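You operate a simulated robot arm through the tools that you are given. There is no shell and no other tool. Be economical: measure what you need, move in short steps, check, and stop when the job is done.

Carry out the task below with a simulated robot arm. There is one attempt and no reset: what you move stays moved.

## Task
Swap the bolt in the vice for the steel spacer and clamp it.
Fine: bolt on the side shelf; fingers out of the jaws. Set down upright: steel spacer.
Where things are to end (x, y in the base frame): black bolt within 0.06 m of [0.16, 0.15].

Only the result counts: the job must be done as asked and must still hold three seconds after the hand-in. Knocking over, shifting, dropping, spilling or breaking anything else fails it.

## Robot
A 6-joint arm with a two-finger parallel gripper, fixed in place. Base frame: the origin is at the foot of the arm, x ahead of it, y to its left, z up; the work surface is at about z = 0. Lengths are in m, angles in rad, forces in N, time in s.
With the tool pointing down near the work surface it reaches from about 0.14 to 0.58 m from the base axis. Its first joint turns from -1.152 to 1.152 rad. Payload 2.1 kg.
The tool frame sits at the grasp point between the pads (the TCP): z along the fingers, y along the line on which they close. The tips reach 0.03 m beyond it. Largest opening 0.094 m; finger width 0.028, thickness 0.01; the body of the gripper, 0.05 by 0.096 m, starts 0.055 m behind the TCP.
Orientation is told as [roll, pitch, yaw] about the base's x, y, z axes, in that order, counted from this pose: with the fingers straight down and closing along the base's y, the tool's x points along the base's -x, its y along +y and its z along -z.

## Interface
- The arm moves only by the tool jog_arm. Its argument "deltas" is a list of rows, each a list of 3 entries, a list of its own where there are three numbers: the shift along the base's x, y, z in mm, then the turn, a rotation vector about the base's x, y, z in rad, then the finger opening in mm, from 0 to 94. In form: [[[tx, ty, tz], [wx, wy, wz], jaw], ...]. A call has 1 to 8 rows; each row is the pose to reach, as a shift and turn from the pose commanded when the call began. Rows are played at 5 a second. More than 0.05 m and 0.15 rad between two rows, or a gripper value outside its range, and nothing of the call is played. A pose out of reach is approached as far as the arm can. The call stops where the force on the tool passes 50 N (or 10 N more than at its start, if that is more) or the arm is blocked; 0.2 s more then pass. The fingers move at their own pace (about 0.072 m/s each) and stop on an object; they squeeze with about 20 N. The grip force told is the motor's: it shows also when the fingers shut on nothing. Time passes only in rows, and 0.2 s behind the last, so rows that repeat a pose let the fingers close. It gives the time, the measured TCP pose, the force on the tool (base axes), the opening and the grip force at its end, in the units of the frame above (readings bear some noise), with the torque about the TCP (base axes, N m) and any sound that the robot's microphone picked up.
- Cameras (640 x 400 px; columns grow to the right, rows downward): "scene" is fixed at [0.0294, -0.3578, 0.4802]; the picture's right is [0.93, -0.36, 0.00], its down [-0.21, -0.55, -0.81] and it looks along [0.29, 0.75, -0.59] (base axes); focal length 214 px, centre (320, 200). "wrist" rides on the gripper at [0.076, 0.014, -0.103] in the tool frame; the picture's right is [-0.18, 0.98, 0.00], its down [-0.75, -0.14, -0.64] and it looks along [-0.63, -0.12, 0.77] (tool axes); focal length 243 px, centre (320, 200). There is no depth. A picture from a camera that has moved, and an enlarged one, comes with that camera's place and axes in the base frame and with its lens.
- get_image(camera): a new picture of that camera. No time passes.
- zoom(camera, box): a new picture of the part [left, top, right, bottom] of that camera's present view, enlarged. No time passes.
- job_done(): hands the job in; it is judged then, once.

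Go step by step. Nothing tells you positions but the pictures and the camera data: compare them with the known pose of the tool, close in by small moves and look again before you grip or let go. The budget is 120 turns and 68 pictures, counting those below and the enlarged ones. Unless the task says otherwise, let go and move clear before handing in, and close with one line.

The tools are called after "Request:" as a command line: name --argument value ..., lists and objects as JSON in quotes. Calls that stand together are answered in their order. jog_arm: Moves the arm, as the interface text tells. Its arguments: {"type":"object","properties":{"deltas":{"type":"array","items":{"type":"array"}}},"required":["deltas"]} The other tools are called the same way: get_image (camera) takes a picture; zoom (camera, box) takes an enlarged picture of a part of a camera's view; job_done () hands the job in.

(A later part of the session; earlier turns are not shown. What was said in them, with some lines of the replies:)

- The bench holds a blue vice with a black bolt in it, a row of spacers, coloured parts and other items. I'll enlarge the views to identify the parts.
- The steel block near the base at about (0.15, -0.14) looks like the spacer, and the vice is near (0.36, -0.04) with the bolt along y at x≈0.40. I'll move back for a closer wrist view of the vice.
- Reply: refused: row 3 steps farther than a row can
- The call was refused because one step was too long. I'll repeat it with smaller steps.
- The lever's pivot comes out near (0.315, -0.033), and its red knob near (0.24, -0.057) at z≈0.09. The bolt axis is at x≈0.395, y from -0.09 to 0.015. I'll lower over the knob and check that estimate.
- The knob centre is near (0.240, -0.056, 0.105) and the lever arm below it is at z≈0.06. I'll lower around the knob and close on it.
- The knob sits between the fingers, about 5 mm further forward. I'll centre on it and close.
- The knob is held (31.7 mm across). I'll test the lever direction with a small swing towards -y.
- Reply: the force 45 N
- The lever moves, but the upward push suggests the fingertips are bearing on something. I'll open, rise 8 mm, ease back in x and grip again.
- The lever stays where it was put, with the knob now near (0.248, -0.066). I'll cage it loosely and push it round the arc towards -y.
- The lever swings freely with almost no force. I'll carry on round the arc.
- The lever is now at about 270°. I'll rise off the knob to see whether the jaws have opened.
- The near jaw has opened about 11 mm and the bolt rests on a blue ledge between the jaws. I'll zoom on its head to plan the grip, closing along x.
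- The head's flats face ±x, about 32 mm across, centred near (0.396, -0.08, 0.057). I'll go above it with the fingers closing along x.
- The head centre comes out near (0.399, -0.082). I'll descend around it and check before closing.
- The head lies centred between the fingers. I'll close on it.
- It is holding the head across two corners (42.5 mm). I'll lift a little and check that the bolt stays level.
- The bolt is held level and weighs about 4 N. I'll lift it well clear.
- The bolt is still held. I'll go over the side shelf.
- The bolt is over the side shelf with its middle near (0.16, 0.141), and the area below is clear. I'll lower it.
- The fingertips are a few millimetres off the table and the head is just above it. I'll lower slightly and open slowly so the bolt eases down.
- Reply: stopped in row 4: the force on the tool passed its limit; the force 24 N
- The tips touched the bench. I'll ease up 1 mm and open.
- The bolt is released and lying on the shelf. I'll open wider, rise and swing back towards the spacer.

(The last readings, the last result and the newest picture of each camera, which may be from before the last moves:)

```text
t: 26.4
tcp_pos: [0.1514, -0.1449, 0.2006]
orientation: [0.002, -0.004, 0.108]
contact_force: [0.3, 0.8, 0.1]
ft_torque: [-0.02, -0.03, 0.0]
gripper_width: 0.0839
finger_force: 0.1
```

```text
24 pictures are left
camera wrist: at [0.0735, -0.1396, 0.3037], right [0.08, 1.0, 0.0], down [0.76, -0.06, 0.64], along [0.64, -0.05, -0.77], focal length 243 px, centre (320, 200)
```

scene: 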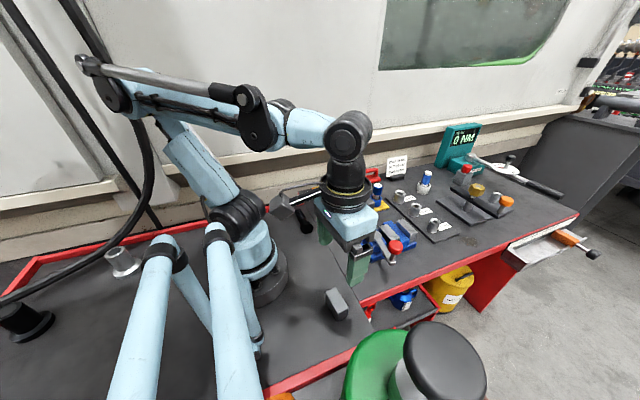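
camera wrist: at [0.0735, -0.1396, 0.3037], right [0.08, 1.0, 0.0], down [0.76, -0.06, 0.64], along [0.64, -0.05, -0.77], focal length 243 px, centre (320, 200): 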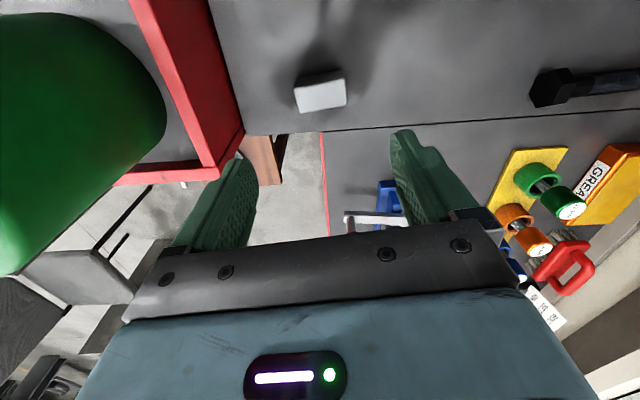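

The bolt lies on the shelf as intended. I'll zoom on the spacer, the vice and the bolt to refine their positions.

Request:
zoom --camera "wrist" --box '[280, 55, 360, 125]'

Request:
zoom --camera "scene" --box '[310, 270, 370, 330]'

Request:
zoom --camera "scene" --box '[365, 205, 425, 255]'

```text
5.71 times, centred on (320, 90) of wrist
camera zoom: at [0.0735, -0.1396, 0.3037], right [0.08, 1.0, 0.0], down [0.76, -0.06, 0.64], along [0.64, -0.05, -0.77], focal length 1386 px, centre (320, 829)
```

zoom: 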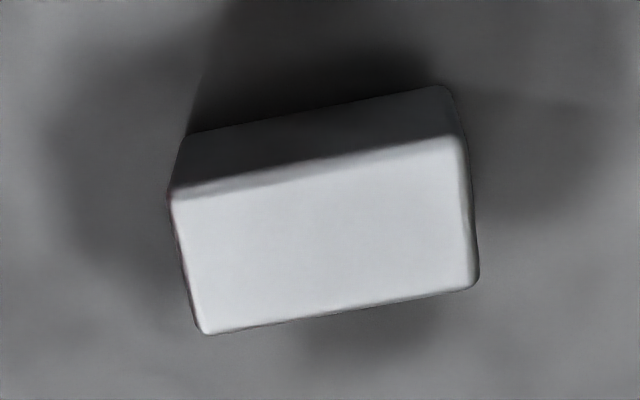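

```text
6.67 times, centred on (340, 300) of scene
camera zoom: at [0.0294, -0.3578, 0.4802], right [0.93, -0.36, 0.0], down [-0.21, -0.55, -0.81], along [0.29, 0.75, -0.59], focal length 1430 px, centre (187, -467)
```

zoom: 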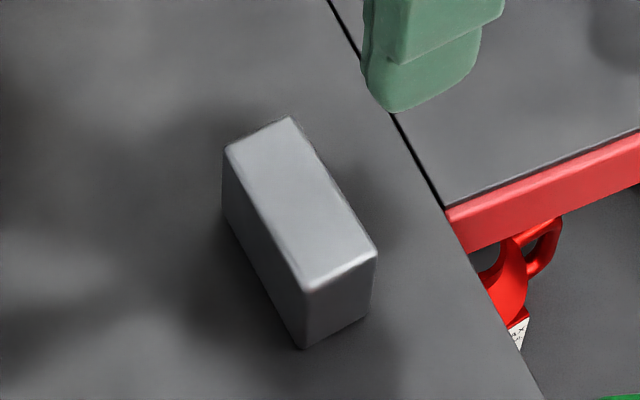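

```text
8.00 times, centred on (395, 230) of scene
camera zoom: at [0.0294, -0.3578, 0.4802], right [0.93, -0.36, 0.0], down [-0.21, -0.55, -0.81], along [0.29, 0.75, -0.59], focal length 1716 px, centre (-280, -40)
```

zoom: 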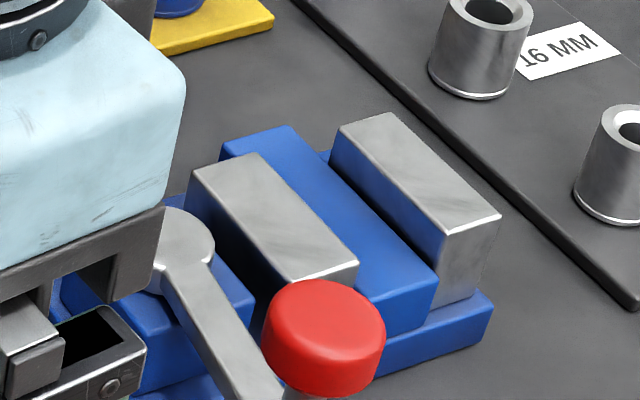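

The vice gap now looks about 35 mm wide, with a ledge at z≈0.04 and jaw tops at z≈0.057. The spacer (about 25 × 51 × 36 mm) is centred near (0.154, -0.1445), turned about 0.1 rad, so I'll grip its top part by the ends.

Request:
jog_arm --deltas '[[[3, 0, -35], [0, 0, -0.005], 84], [[3, 0, -70], [0, 0, -0.005], 84], [[3, 0, -105], [0, 0, -0.005], 80], [[3, 0, -130], [0, 0, -0.005], 75], [[3, 0, -142], [0, 0, -0.005], 70], [[3, 0, -142], [0, 0, -0.005], 70]]'

Request:
get_image --camera "wrist"

Request:
zoom --camera "scene" --box '[310, 260, 380, 330]'

```text
t: 27.8
tcp_pos: [0.1561, -0.1447, 0.0599]
orientation: [0.001, 0.0, 0.107]
contact_force: [-0.3, 0.2, -0.3]
ft_torque: [0.0, 0.0, 0.0]
gripper_width: 0.07
finger_force: 0.0
```

```text
20 pictures are left
camera wrist: at [0.0778, -0.1389, 0.1624], right [0.08, 1.0, 0.0], down [0.76, -0.06, 0.64], along [0.64, -0.05, -0.77], focal length 243 px, centre (320, 200)
```

wrist: 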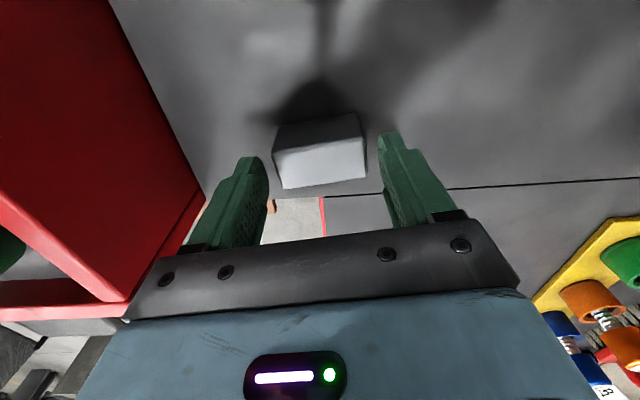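

```text
5.71 times, centred on (345, 295) of scene
camera zoom: at [0.0294, -0.3578, 0.4802], right [0.93, -0.36, 0.0], down [-0.21, -0.55, -0.81], along [0.29, 0.75, -0.59], focal length 1226 px, centre (177, -343)
```

zoom: 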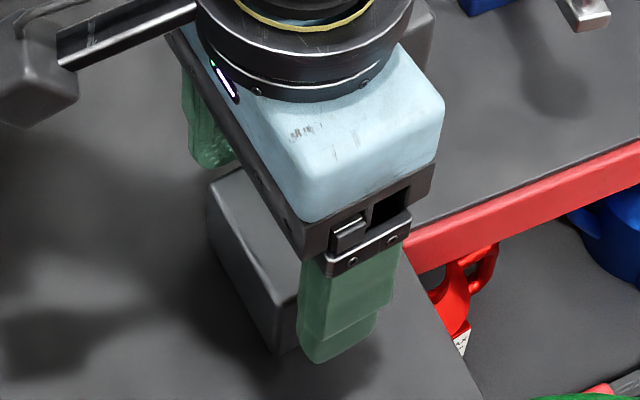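

The spacer is centred between the fingers within 2 mm. I'll lower the last 8 mm and grip it.

Request:
jog_arm --deltas '[[[-2, 0, -4], [0, 0, -0.005], 70], [[-2, 0, -8], [0, 0, -0.005], 70], [[-2, 0, -8], [0, 0, -0.005], 45], [[-2, 0, -8], [0, 0, -0.005], 40], [[-2, 0, -8], [0, 0, -0.005], 40], [[-2, 0, -8], [0, 0, -0.005], 40]]'

```text
t: 29.2
tcp_pos: [0.1525, -0.1439, 0.0525]
orientation: [0.0, -0.002, 0.101]
contact_force: [0.8, -0.6, 0.7]
ft_torque: [0.12, 0.03, 0.01]
gripper_width: 0.0549
finger_force: 20.4
```

The spacer is gripped (55 mm). I'll lift it and carry it over the vice, turning it square.

Request:
jog_arm --deltas '[[[0, 0, 10], [0, 0, 0], 40], [[0, 0, 40], [0, 0, 0], 40], [[0, 0, 80], [0, 0, 0], 40], [[10, 5, 115], [0, 0, 0], 40], [[40, 18, 140], [0, 0, -0.03], 40], [[75, 35, 148], [0, 0, -0.06], 40], [[110, 52, 148], [0, 0, -0.1], 40], [[145, 68, 148], [0, 0, -0.1], 40]]'

Request:
jog_arm --deltas '[[[35, 16, 0], [0, 0, 0], 40], [[70, 32, 0], [0, 0, 0], 40], [[99, 45, -15], [0, 0, 0], 40], [[99, 45, -40], [0, 0, 0], 40], [[99, 45, -60], [0, 0, 0], 40], [[99, 45, -60], [0, 0, 0], 40]]'

Request:
zoom --camera "scene" --box '[360, 180, 440, 250]'

Request:
get_image --camera "wrist"

```text
t: 31.0
tcp_pos: [0.299, -0.0779, 0.1991]
orientation: [0.002, -0.002, -0.001]
contact_force: [-0.6, -0.6, -4.7]
ft_torque: [0.02, 0.0, 0.03]
gripper_width: 0.0548
finger_force: 19.9
```

```text
t: 32.4
tcp_pos: [0.3995, -0.0333, 0.1392]
orientation: [0.0, 0.0, -0.001]
contact_force: [-0.7, -0.4, -4.8]
ft_torque: [0.0, 0.06, 0.03]
gripper_width: 0.0546
finger_force: 19.8
```

```text
5.71 times, centred on (400, 215) of scene
camera zoom: at [0.0294, -0.3578, 0.4802], right [0.93, -0.36, 0.0], down [-0.21, -0.55, -0.81], along [0.29, 0.75, -0.59], focal length 1226 px, centre (-137, 114)
```

zoom: 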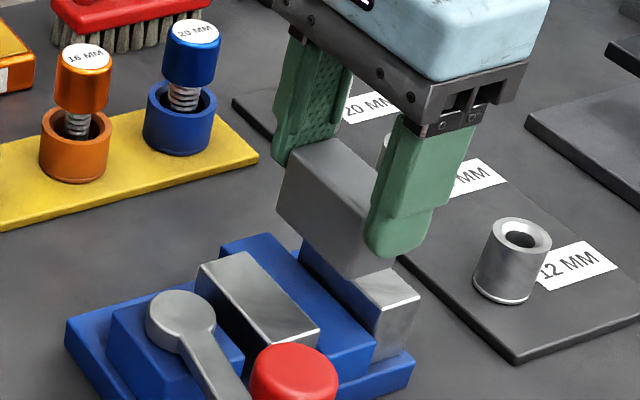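

```text
17 pictures are left
camera wrist: at [0.3216, -0.0195, 0.2436], right [0.18, 0.98, 0.0], down [0.75, -0.14, 0.64], along [0.63, -0.12, -0.77], focal length 243 px, centre (320, 200)
```

wrist: 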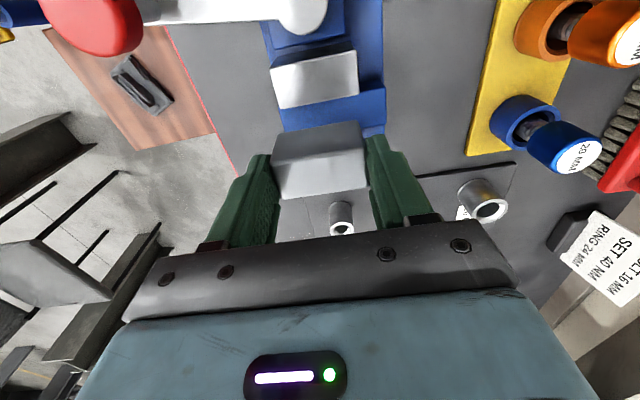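

The spacer is above the vice. My picture-based estimate puts the gap's middle at x≈0.394, so I'll shift about 5 mm back and lower to just above the jaws to check.

Request:
jog_arm --deltas '[[[-4.5, 2, -8], [0, 0, 0], 40], [[-4.5, 2, -17], [0, 0, 0], 40], [[-4.5, 2, -17], [0, 0, 0], 40]]'

Request:
zoom --camera "scene" --box '[375, 200, 425, 250]'

```text
t: 33.2
tcp_pos: [0.394, -0.0305, 0.122]
orientation: [0.002, -0.002, -0.001]
contact_force: [0.7, -0.3, -5.2]
ft_torque: [0.0, 0.02, 0.01]
gripper_width: 0.055
finger_force: 19.8
```

```text
8.00 times, centred on (400, 225) of scene
camera zoom: at [0.0294, -0.3578, 0.4802], right [0.93, -0.36, 0.0], down [-0.21, -0.55, -0.81], along [0.29, 0.75, -0.59], focal length 1716 px, centre (-320, 0)
```

zoom: 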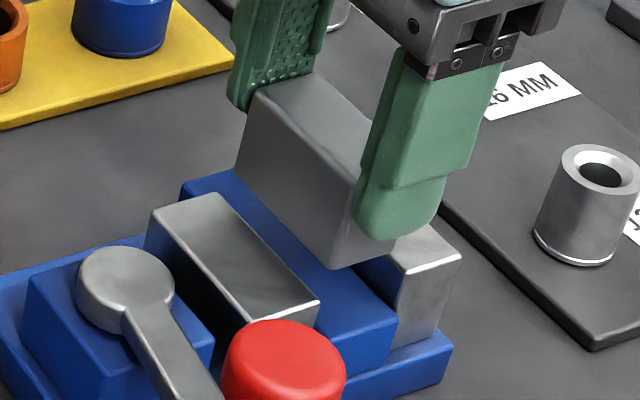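

The image shows about 3 mm clearance on the near side and 8 mm on the far side, so I'll shift 2 mm forward. Then I'll lower the spacer between the jaws.

Request:
jog_arm --deltas '[[[2, -1, 0], [0, 0, 0], 40], [[2, -1, -6], [0, 0, 0], 40], [[2, -1, -12], [0, 0, 0], 40], [[2, -1, -17], [0, 0, 0], 40], [[2, -1, -21], [0, 0, 0], 40], [[2, -1, -24], [0, 0, 0], 40], [[2, -1, -24], [0, 0, 0], 40]]'

Request:
zoom --camera "scene" --box '[375, 200, 425, 250]'

```text
t: 34.8
tcp_pos: [0.3926, -0.0322, 0.098]
orientation: [0.002, -0.001, 0.0]
contact_force: [4.5, -0.8, -3.6]
ft_torque: [-0.03, -0.15, -0.17]
gripper_width: 0.0548
finger_force: 20.1
```

```text
8.00 times, centred on (400, 225) of scene
camera zoom: at [0.0294, -0.3578, 0.4802], right [0.93, -0.36, 0.0], down [-0.21, -0.55, -0.81], along [0.29, 0.75, -0.59], focal length 1716 px, centre (-320, 0)
```

zoom: 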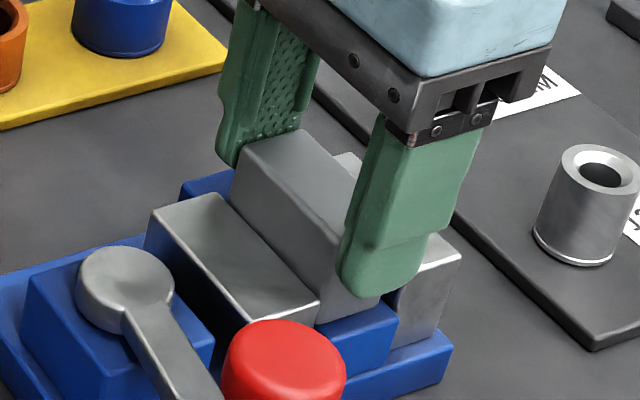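

The spacer is in the gap but brushing the near jaw, with a push towards +x. I'll shift 3 mm towards the far jaw and lower to the ledge.

Request:
jog_arm --deltas '[[[3, 0, 0], [0, 0, 0], 40], [[3, 0, -2], [0, 0, 0], 40], [[3, 0, -4], [0, 0, 0], 40], [[3, 0, -4], [0, 0, 0], 40]]'

```text
t: 35.8
tcp_pos: [0.3951, -0.0294, 0.0936]
orientation: [0.001, 0.0, 0.0]
contact_force: [-0.5, -3.4, 15.4]
ft_torque: [-0.07, 0.01, 0.02]
gripper_width: 0.0552
finger_force: 19.8
```

It is now resting on the ledge and pressing lightly, with no sideways force. I'll check before releasing.

Request:
zoom --camera "scene" --box '[375, 200, 425, 250]'

```text
8.00 times, centred on (400, 225) of scene
camera zoom: at [0.0293, -0.3578, 0.4802], right [0.93, -0.36, 0.0], down [-0.21, -0.55, -0.81], along [0.29, 0.75, -0.59], focal length 1716 px, centre (-320, 0)
```

zoom: 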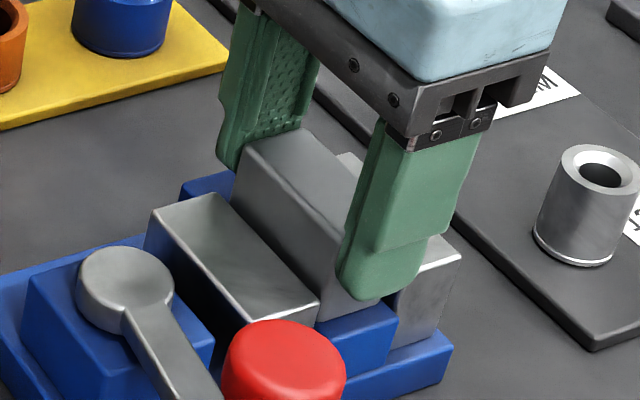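

The spacer stands on the ledge between the jaws. I'll release it and rise.

Request:
jog_arm --deltas '[[[0, 0, 1], [0, 0, 0], 58], [[0, 0, 1], [0, 0, 0], 66], [[0, 0, 1], [0, 0, 0], 74], [[0, 0, 20], [0, 0, 0], 76], [[0, 0, 50], [0, 0, 0], 76], [[-20, -10, 85], [0, 0, 0.1], 76], [[-40, -30, 100], [0, 0, 0.2], 76], [[-55, -50, 100], [0, 0, 0.3], 60]]'

Request:
zoom --camera "scene" --box '[360, 195, 430, 265]'

```text
t: 37.6
tcp_pos: [0.3415, -0.08, 0.195]
orientation: [0.003, -0.003, 0.302]
contact_force: [0.3, 1.2, -0.4]
ft_torque: [-0.01, -0.01, 0.0]
gripper_width: 0.0599
finger_force: 0.1
```

```text
5.71 times, centred on (395, 230) of scene
camera zoom: at [0.0294, -0.3578, 0.4802], right [0.93, -0.36, 0.0], down [-0.21, -0.55, -0.81], along [0.29, 0.75, -0.59], focal length 1226 px, centre (-109, 29)
```

zoom: 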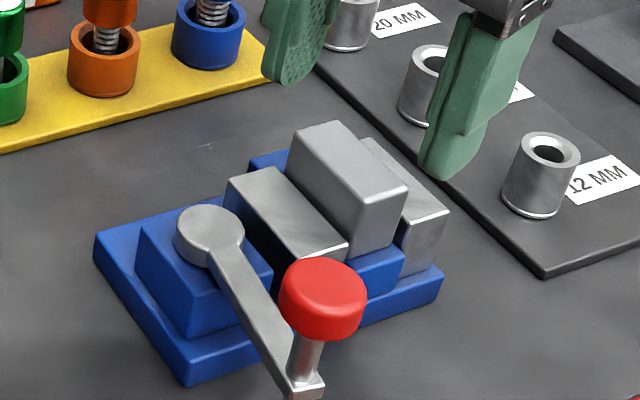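

The spacer stands upright between the jaws. I'll return to the knob near (0.315, -0.11) to swing the lever closed.

Request:
jog_arm --deltas '[[[-5, -5, 0], [0, 0, 0.14], 60], [[-9, -10, 0], [0, 0, 0.28], 60], [[-13, -15, -5], [0, 0, 0.42], 60], [[-17, -20, -10], [0, 0, 0.56], 60], [[-21, -25, -20], [0, 0, 0.7], 60], [[-24, -29, -30], [0, 0, 0.83], 60], [[-26, -31, -40], [0, 0, 0.9], 60], [[-26, -31, -40], [0, 0, 0.9], 60]]'

Request:
get_image --camera "wrist"

```text
t: 39.4
tcp_pos: [0.3146, -0.112, 0.1529]
orientation: [0.002, -0.003, 1.203]
contact_force: [-0.4, 0.3, 0.7]
ft_torque: [0.0, -0.01, -0.01]
gripper_width: 0.0601
finger_force: 0.1
```

```text
12 pictures are left
camera wrist: at [0.2747, -0.1788, 0.2564], right [-0.85, 0.53, 0.0], down [0.4, 0.65, 0.64], along [0.34, 0.55, -0.77], focal length 243 px, centre (320, 200)
```

wrist: 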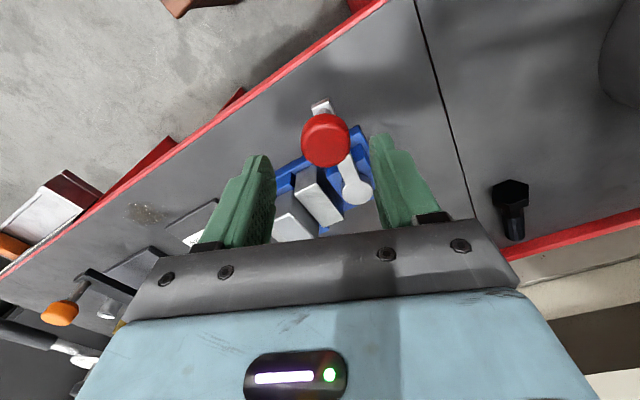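

The knob is between the fingers, and the bolt is visible lying on the shelf. I'll lower around the knob, cage it and start swinging the lever back.

Request:
jog_arm --deltas '[[[-2, -1, -25], [0, 0, 0], 60], [[-2, -1, -44], [0, 0, 0], 55], [[-2, -1, -44], [0, 0, 0], 42], [[-2, -1, -44], [0, 0, 0], 42], [[-14.5, 0.6, -44], [0, 0, -0.14], 42], [[-24.7, 4.1, -44], [0, 0, -0.28], 42], [[-34.3, 9, -44], [0, 0, -0.42], 42], [[-43.1, 15.2, -44], [0, 0, -0.56], 42]]'

Request:
get_image --camera "wrist"

```text
t: 41.2
tcp_pos: [0.2722, -0.0972, 0.1097]
orientation: [0.003, 0.0, 0.638]
contact_force: [2.6, -3.1, 1.3]
ft_torque: [-0.04, -0.06, -0.03]
gripper_width: 0.0441
finger_force: 2.0
```

```text
11 pictures are left
camera wrist: at [0.2022, -0.1318, 0.2129], right [-0.44, 0.9, 0.0], down [0.69, 0.33, 0.64], along [0.58, 0.28, -0.77], focal length 243 px, centre (320, 200)
```

wrist: 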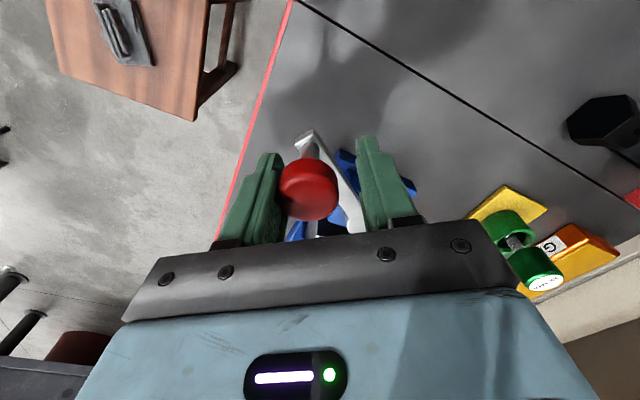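

The lever follows. I'll continue the arc towards its original angle.

Request:
jog_arm --deltas '[[[-4, 3.6, 0], [0, 0, -0.07], 42], [[-7.8, 7.3, 0], [0, 0, -0.14], 42], [[-11.3, 11.4, 0], [0, 0, -0.21], 42], [[-14.6, 15.6, 0], [0, 0, -0.28], 42], [[-17.5, 20.2, 0], [0, 0, -0.35], 42], [[-20.1, 24.8, 0], [0, 0, -0.42], 42], [[-20.1, 24.8, 0], [0, 0, -0.42], 42]]'

Request:
zoom --camera "scene" --box '[345, 195, 425, 265]'

```text
t: 42.8
tcp_pos: [0.2528, -0.0744, 0.1087]
orientation: [-0.002, -0.003, 0.218]
contact_force: [11.1, -19.9, 4.8]
ft_torque: [-0.18, -0.17, 0.17]
gripper_width: 0.0544
finger_force: 11.6
```

```text
5.71 times, centred on (385, 230) of scene
camera zoom: at [0.0294, -0.3578, 0.4802], right [0.93, -0.36, 0.0], down [-0.21, -0.55, -0.81], along [0.29, 0.75, -0.59], focal length 1226 px, centre (-51, 29)
```

zoom: 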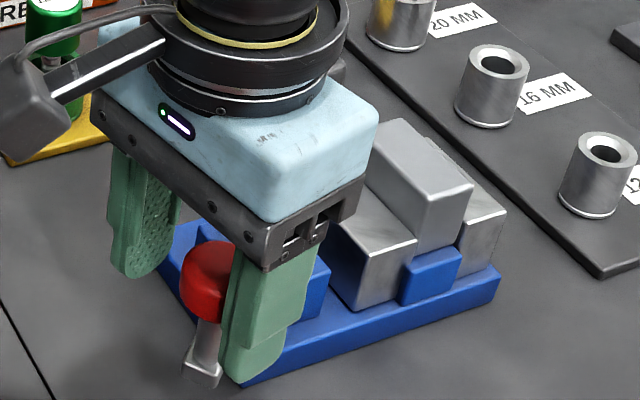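

The push has risen to about 23 N and the jaw seems to bear on the spacer. I'll look closely at it.

Request:
zoom --camera "scene" --box '[380, 205, 420, 245]'

Request:
get_image --camera "wrist"

```text
10.00 times, centred on (400, 225) of scene
camera zoom: at [0.0294, -0.3578, 0.4802], right [0.93, -0.36, 0.0], down [-0.21, -0.55, -0.81], along [0.29, 0.75, -0.59], focal length 2145 px, centre (-480, -50)
```

zoom: 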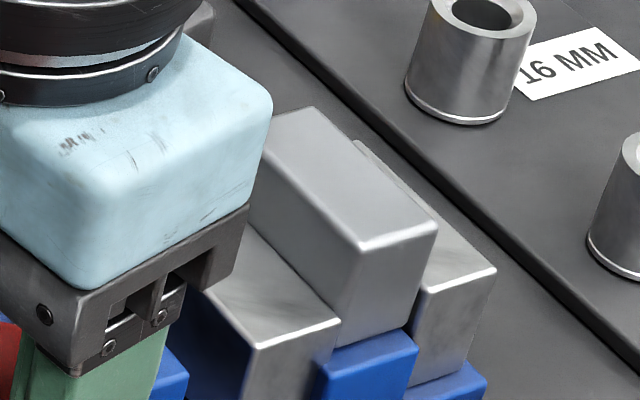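

```text
8 pictures are left
camera wrist: at [0.1749, -0.0765, 0.2123], right [-0.03, 1.0, 0.0], down [0.76, 0.03, 0.64], along [0.64, 0.02, -0.76], focal length 243 px, centre (320, 200)
```

wrist: 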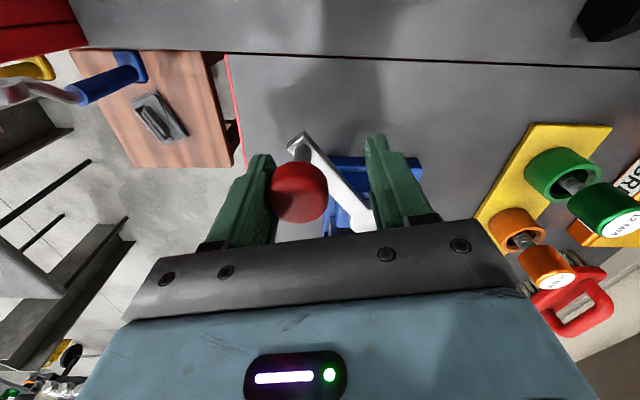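

The spacer is tight between the jaws with the lever at about 219°, as expected for a part wider than the bolt. I'll recentre on the knob, grip it and push a bit firmer to tighten.

Request:
jog_arm --deltas '[[[3, -5, 0], [0, 0, 0.05], 54], [[5.5, -9, 0], [0, 0, 0.1], 54], [[5.5, -9, 0], [0, 0, 0.1], 40], [[5.5, -9, 0], [0, 0, 0.1], 20], [[5.5, -9, 0], [0, 0, 0.1], 20], [[5.5, -9, 0], [0, 0, 0.1], 20]]'

```text
t: 44.2
tcp_pos: [0.2568, -0.0839, 0.1096]
orientation: [-0.005, 0.003, 0.319]
contact_force: [-3.1, -30.5, -11.0]
ft_torque: [0.09, -0.07, -0.28]
gripper_width: 0.036
finger_force: 13.8
```

Request:
jog_arm --deltas '[[[-0.6, 0.8, 0], [0, 0, -0.01], 20], [[-1.3, 1.6, 0], [0, 0, -0.02], 20], [[-1.9, 2.4, 0], [0, 0, -0.03], 20], [[-2.5, 3.2, 0], [0, 0, -0.04], 20], [[-3.2, 4, 0], [0, 0, -0.05], 20]]'

```text
t: 45.4
tcp_pos: [0.2562, -0.0784, 0.1109]
orientation: [-0.004, 0.002, 0.272]
contact_force: [9.0, -34.0, -8.8]
ft_torque: [-0.06, 0.11, 0.04]
gripper_width: 0.0401
finger_force: 17.3
```

Request:
jog_arm --deltas '[[[-1.3, 1.6, 0], [0, 0, 0], 20], [[-2.5, 3.2, 0], [0, 0, 0], 20], [[-3.8, 4.8, 0], [0, 0, 0], 20], [[-5, 6.4, 0], [0, 0, 0], 20], [[-5, 6.4, 0], [0, 0, 0], 20]]'

Request:
get_image --camera "wrist"

```text
t: 46.6
tcp_pos: [0.2508, -0.0737, 0.1096]
orientation: [-0.009, -0.008, 0.269]
contact_force: [23.6, -35.1, -12.7]
ft_torque: [0.15, -0.02, 0.29]
gripper_width: 0.0509
finger_force: 20.0
```

```text
7 pictures are left
camera wrist: at [0.1723, -0.0789, 0.2123], right [-0.09, 1.0, -0.01], down [0.76, 0.07, 0.65], along [0.65, 0.05, -0.76], focal length 243 px, centre (320, 200)
```

wrist: 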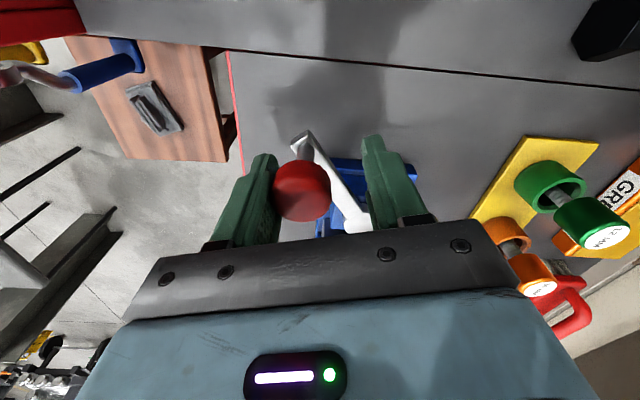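

The lever no longer moves at about 42 N, so the vice is tight. I'll open, ease back and rise clear.

Request:
jog_arm --deltas '[[[4, -5, 0], [0, 0, 0], 60], [[5, -7, 0], [0, 0, 0], 62], [[5, -7, 0], [0, 0, 0], 62], [[5, -7, 30], [0, 0, 0], 62], [[0, -7, 70], [0, 0, 0], 62], [[-20, -7, 110], [0, 0, 0], 62], [[-50, -7, 130], [0, 0, 0], 62], [[-50, -7, 130], [0, 0, 0], 62]]'

Request:
zoom --camera "scene" --box '[345, 195, 425, 265]'

Request:
get_image --camera "scene"

```text
t: 48.4
tcp_pos: [0.1995, -0.0729, 0.2381]
orientation: [0.001, -0.002, 0.27]
contact_force: [0.0, 0.3, -0.9]
ft_torque: [-0.02, -0.01, 0.02]
gripper_width: 0.062
finger_force: 0.0
```

```text
5.71 times, centred on (385, 230) of scene
camera zoom: at [0.0294, -0.3578, 0.4802], right [0.93, -0.36, 0.0], down [-0.21, -0.55, -0.81], along [0.29, 0.75, -0.59], focal length 1226 px, centre (-51, 29)
```

zoom: 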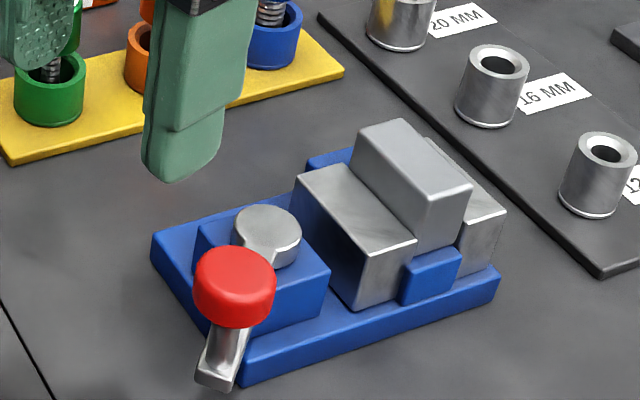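

```text
5 pictures are left
```

scene: 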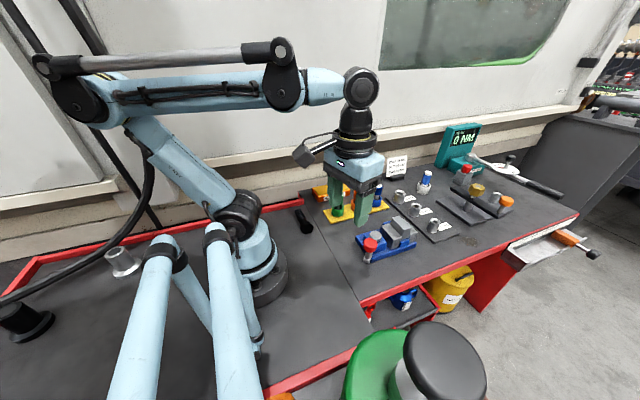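

The lever stays closed. One last zoom on the jaws and the bolt.

Request:
zoom --camera "scene" --box '[380, 207, 416, 243]'

Request:
zoom --camera "scene" --box '[270, 190, 330, 250]'

```text
11.11 times, centred on (398, 225) of scene
camera zoom: at [0.0294, -0.3578, 0.4802], right [0.93, -0.36, 0.0], down [-0.21, -0.55, -0.81], along [0.29, 0.75, -0.59], focal length 2383 px, centre (-547, -78)
```

zoom: 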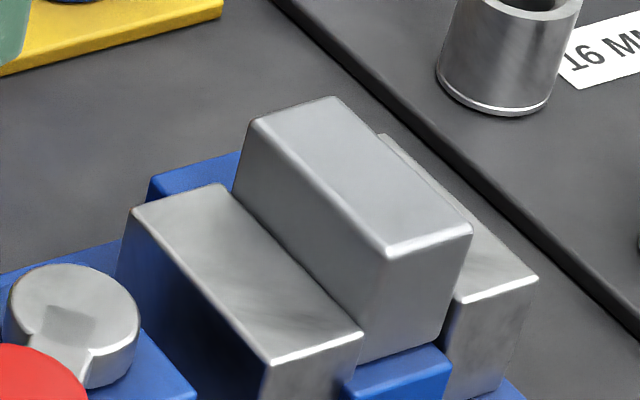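

```text
6.67 times, centred on (300, 220) of scene
camera zoom: at [0.0294, -0.3578, 0.4802], right [0.93, -0.36, 0.0], down [-0.21, -0.55, -0.81], along [0.29, 0.75, -0.59], focal length 1430 px, centre (453, 67)
```

zoom: 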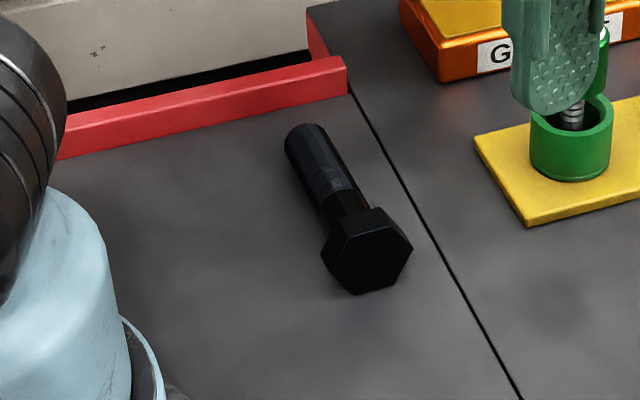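

The spacer stands upright on the ledge, tight between both jaws. The bolt lies on the side shelf near (0.165, 0.146), and the gripper is clear, so I'm handing in.

Request:
job_done

```text
The job is handed in.
```

The bolt is on the side shelf near (0.165, 0.146), the steel spacer is clamped upright in the vice, and the fingers are out of the jaws.
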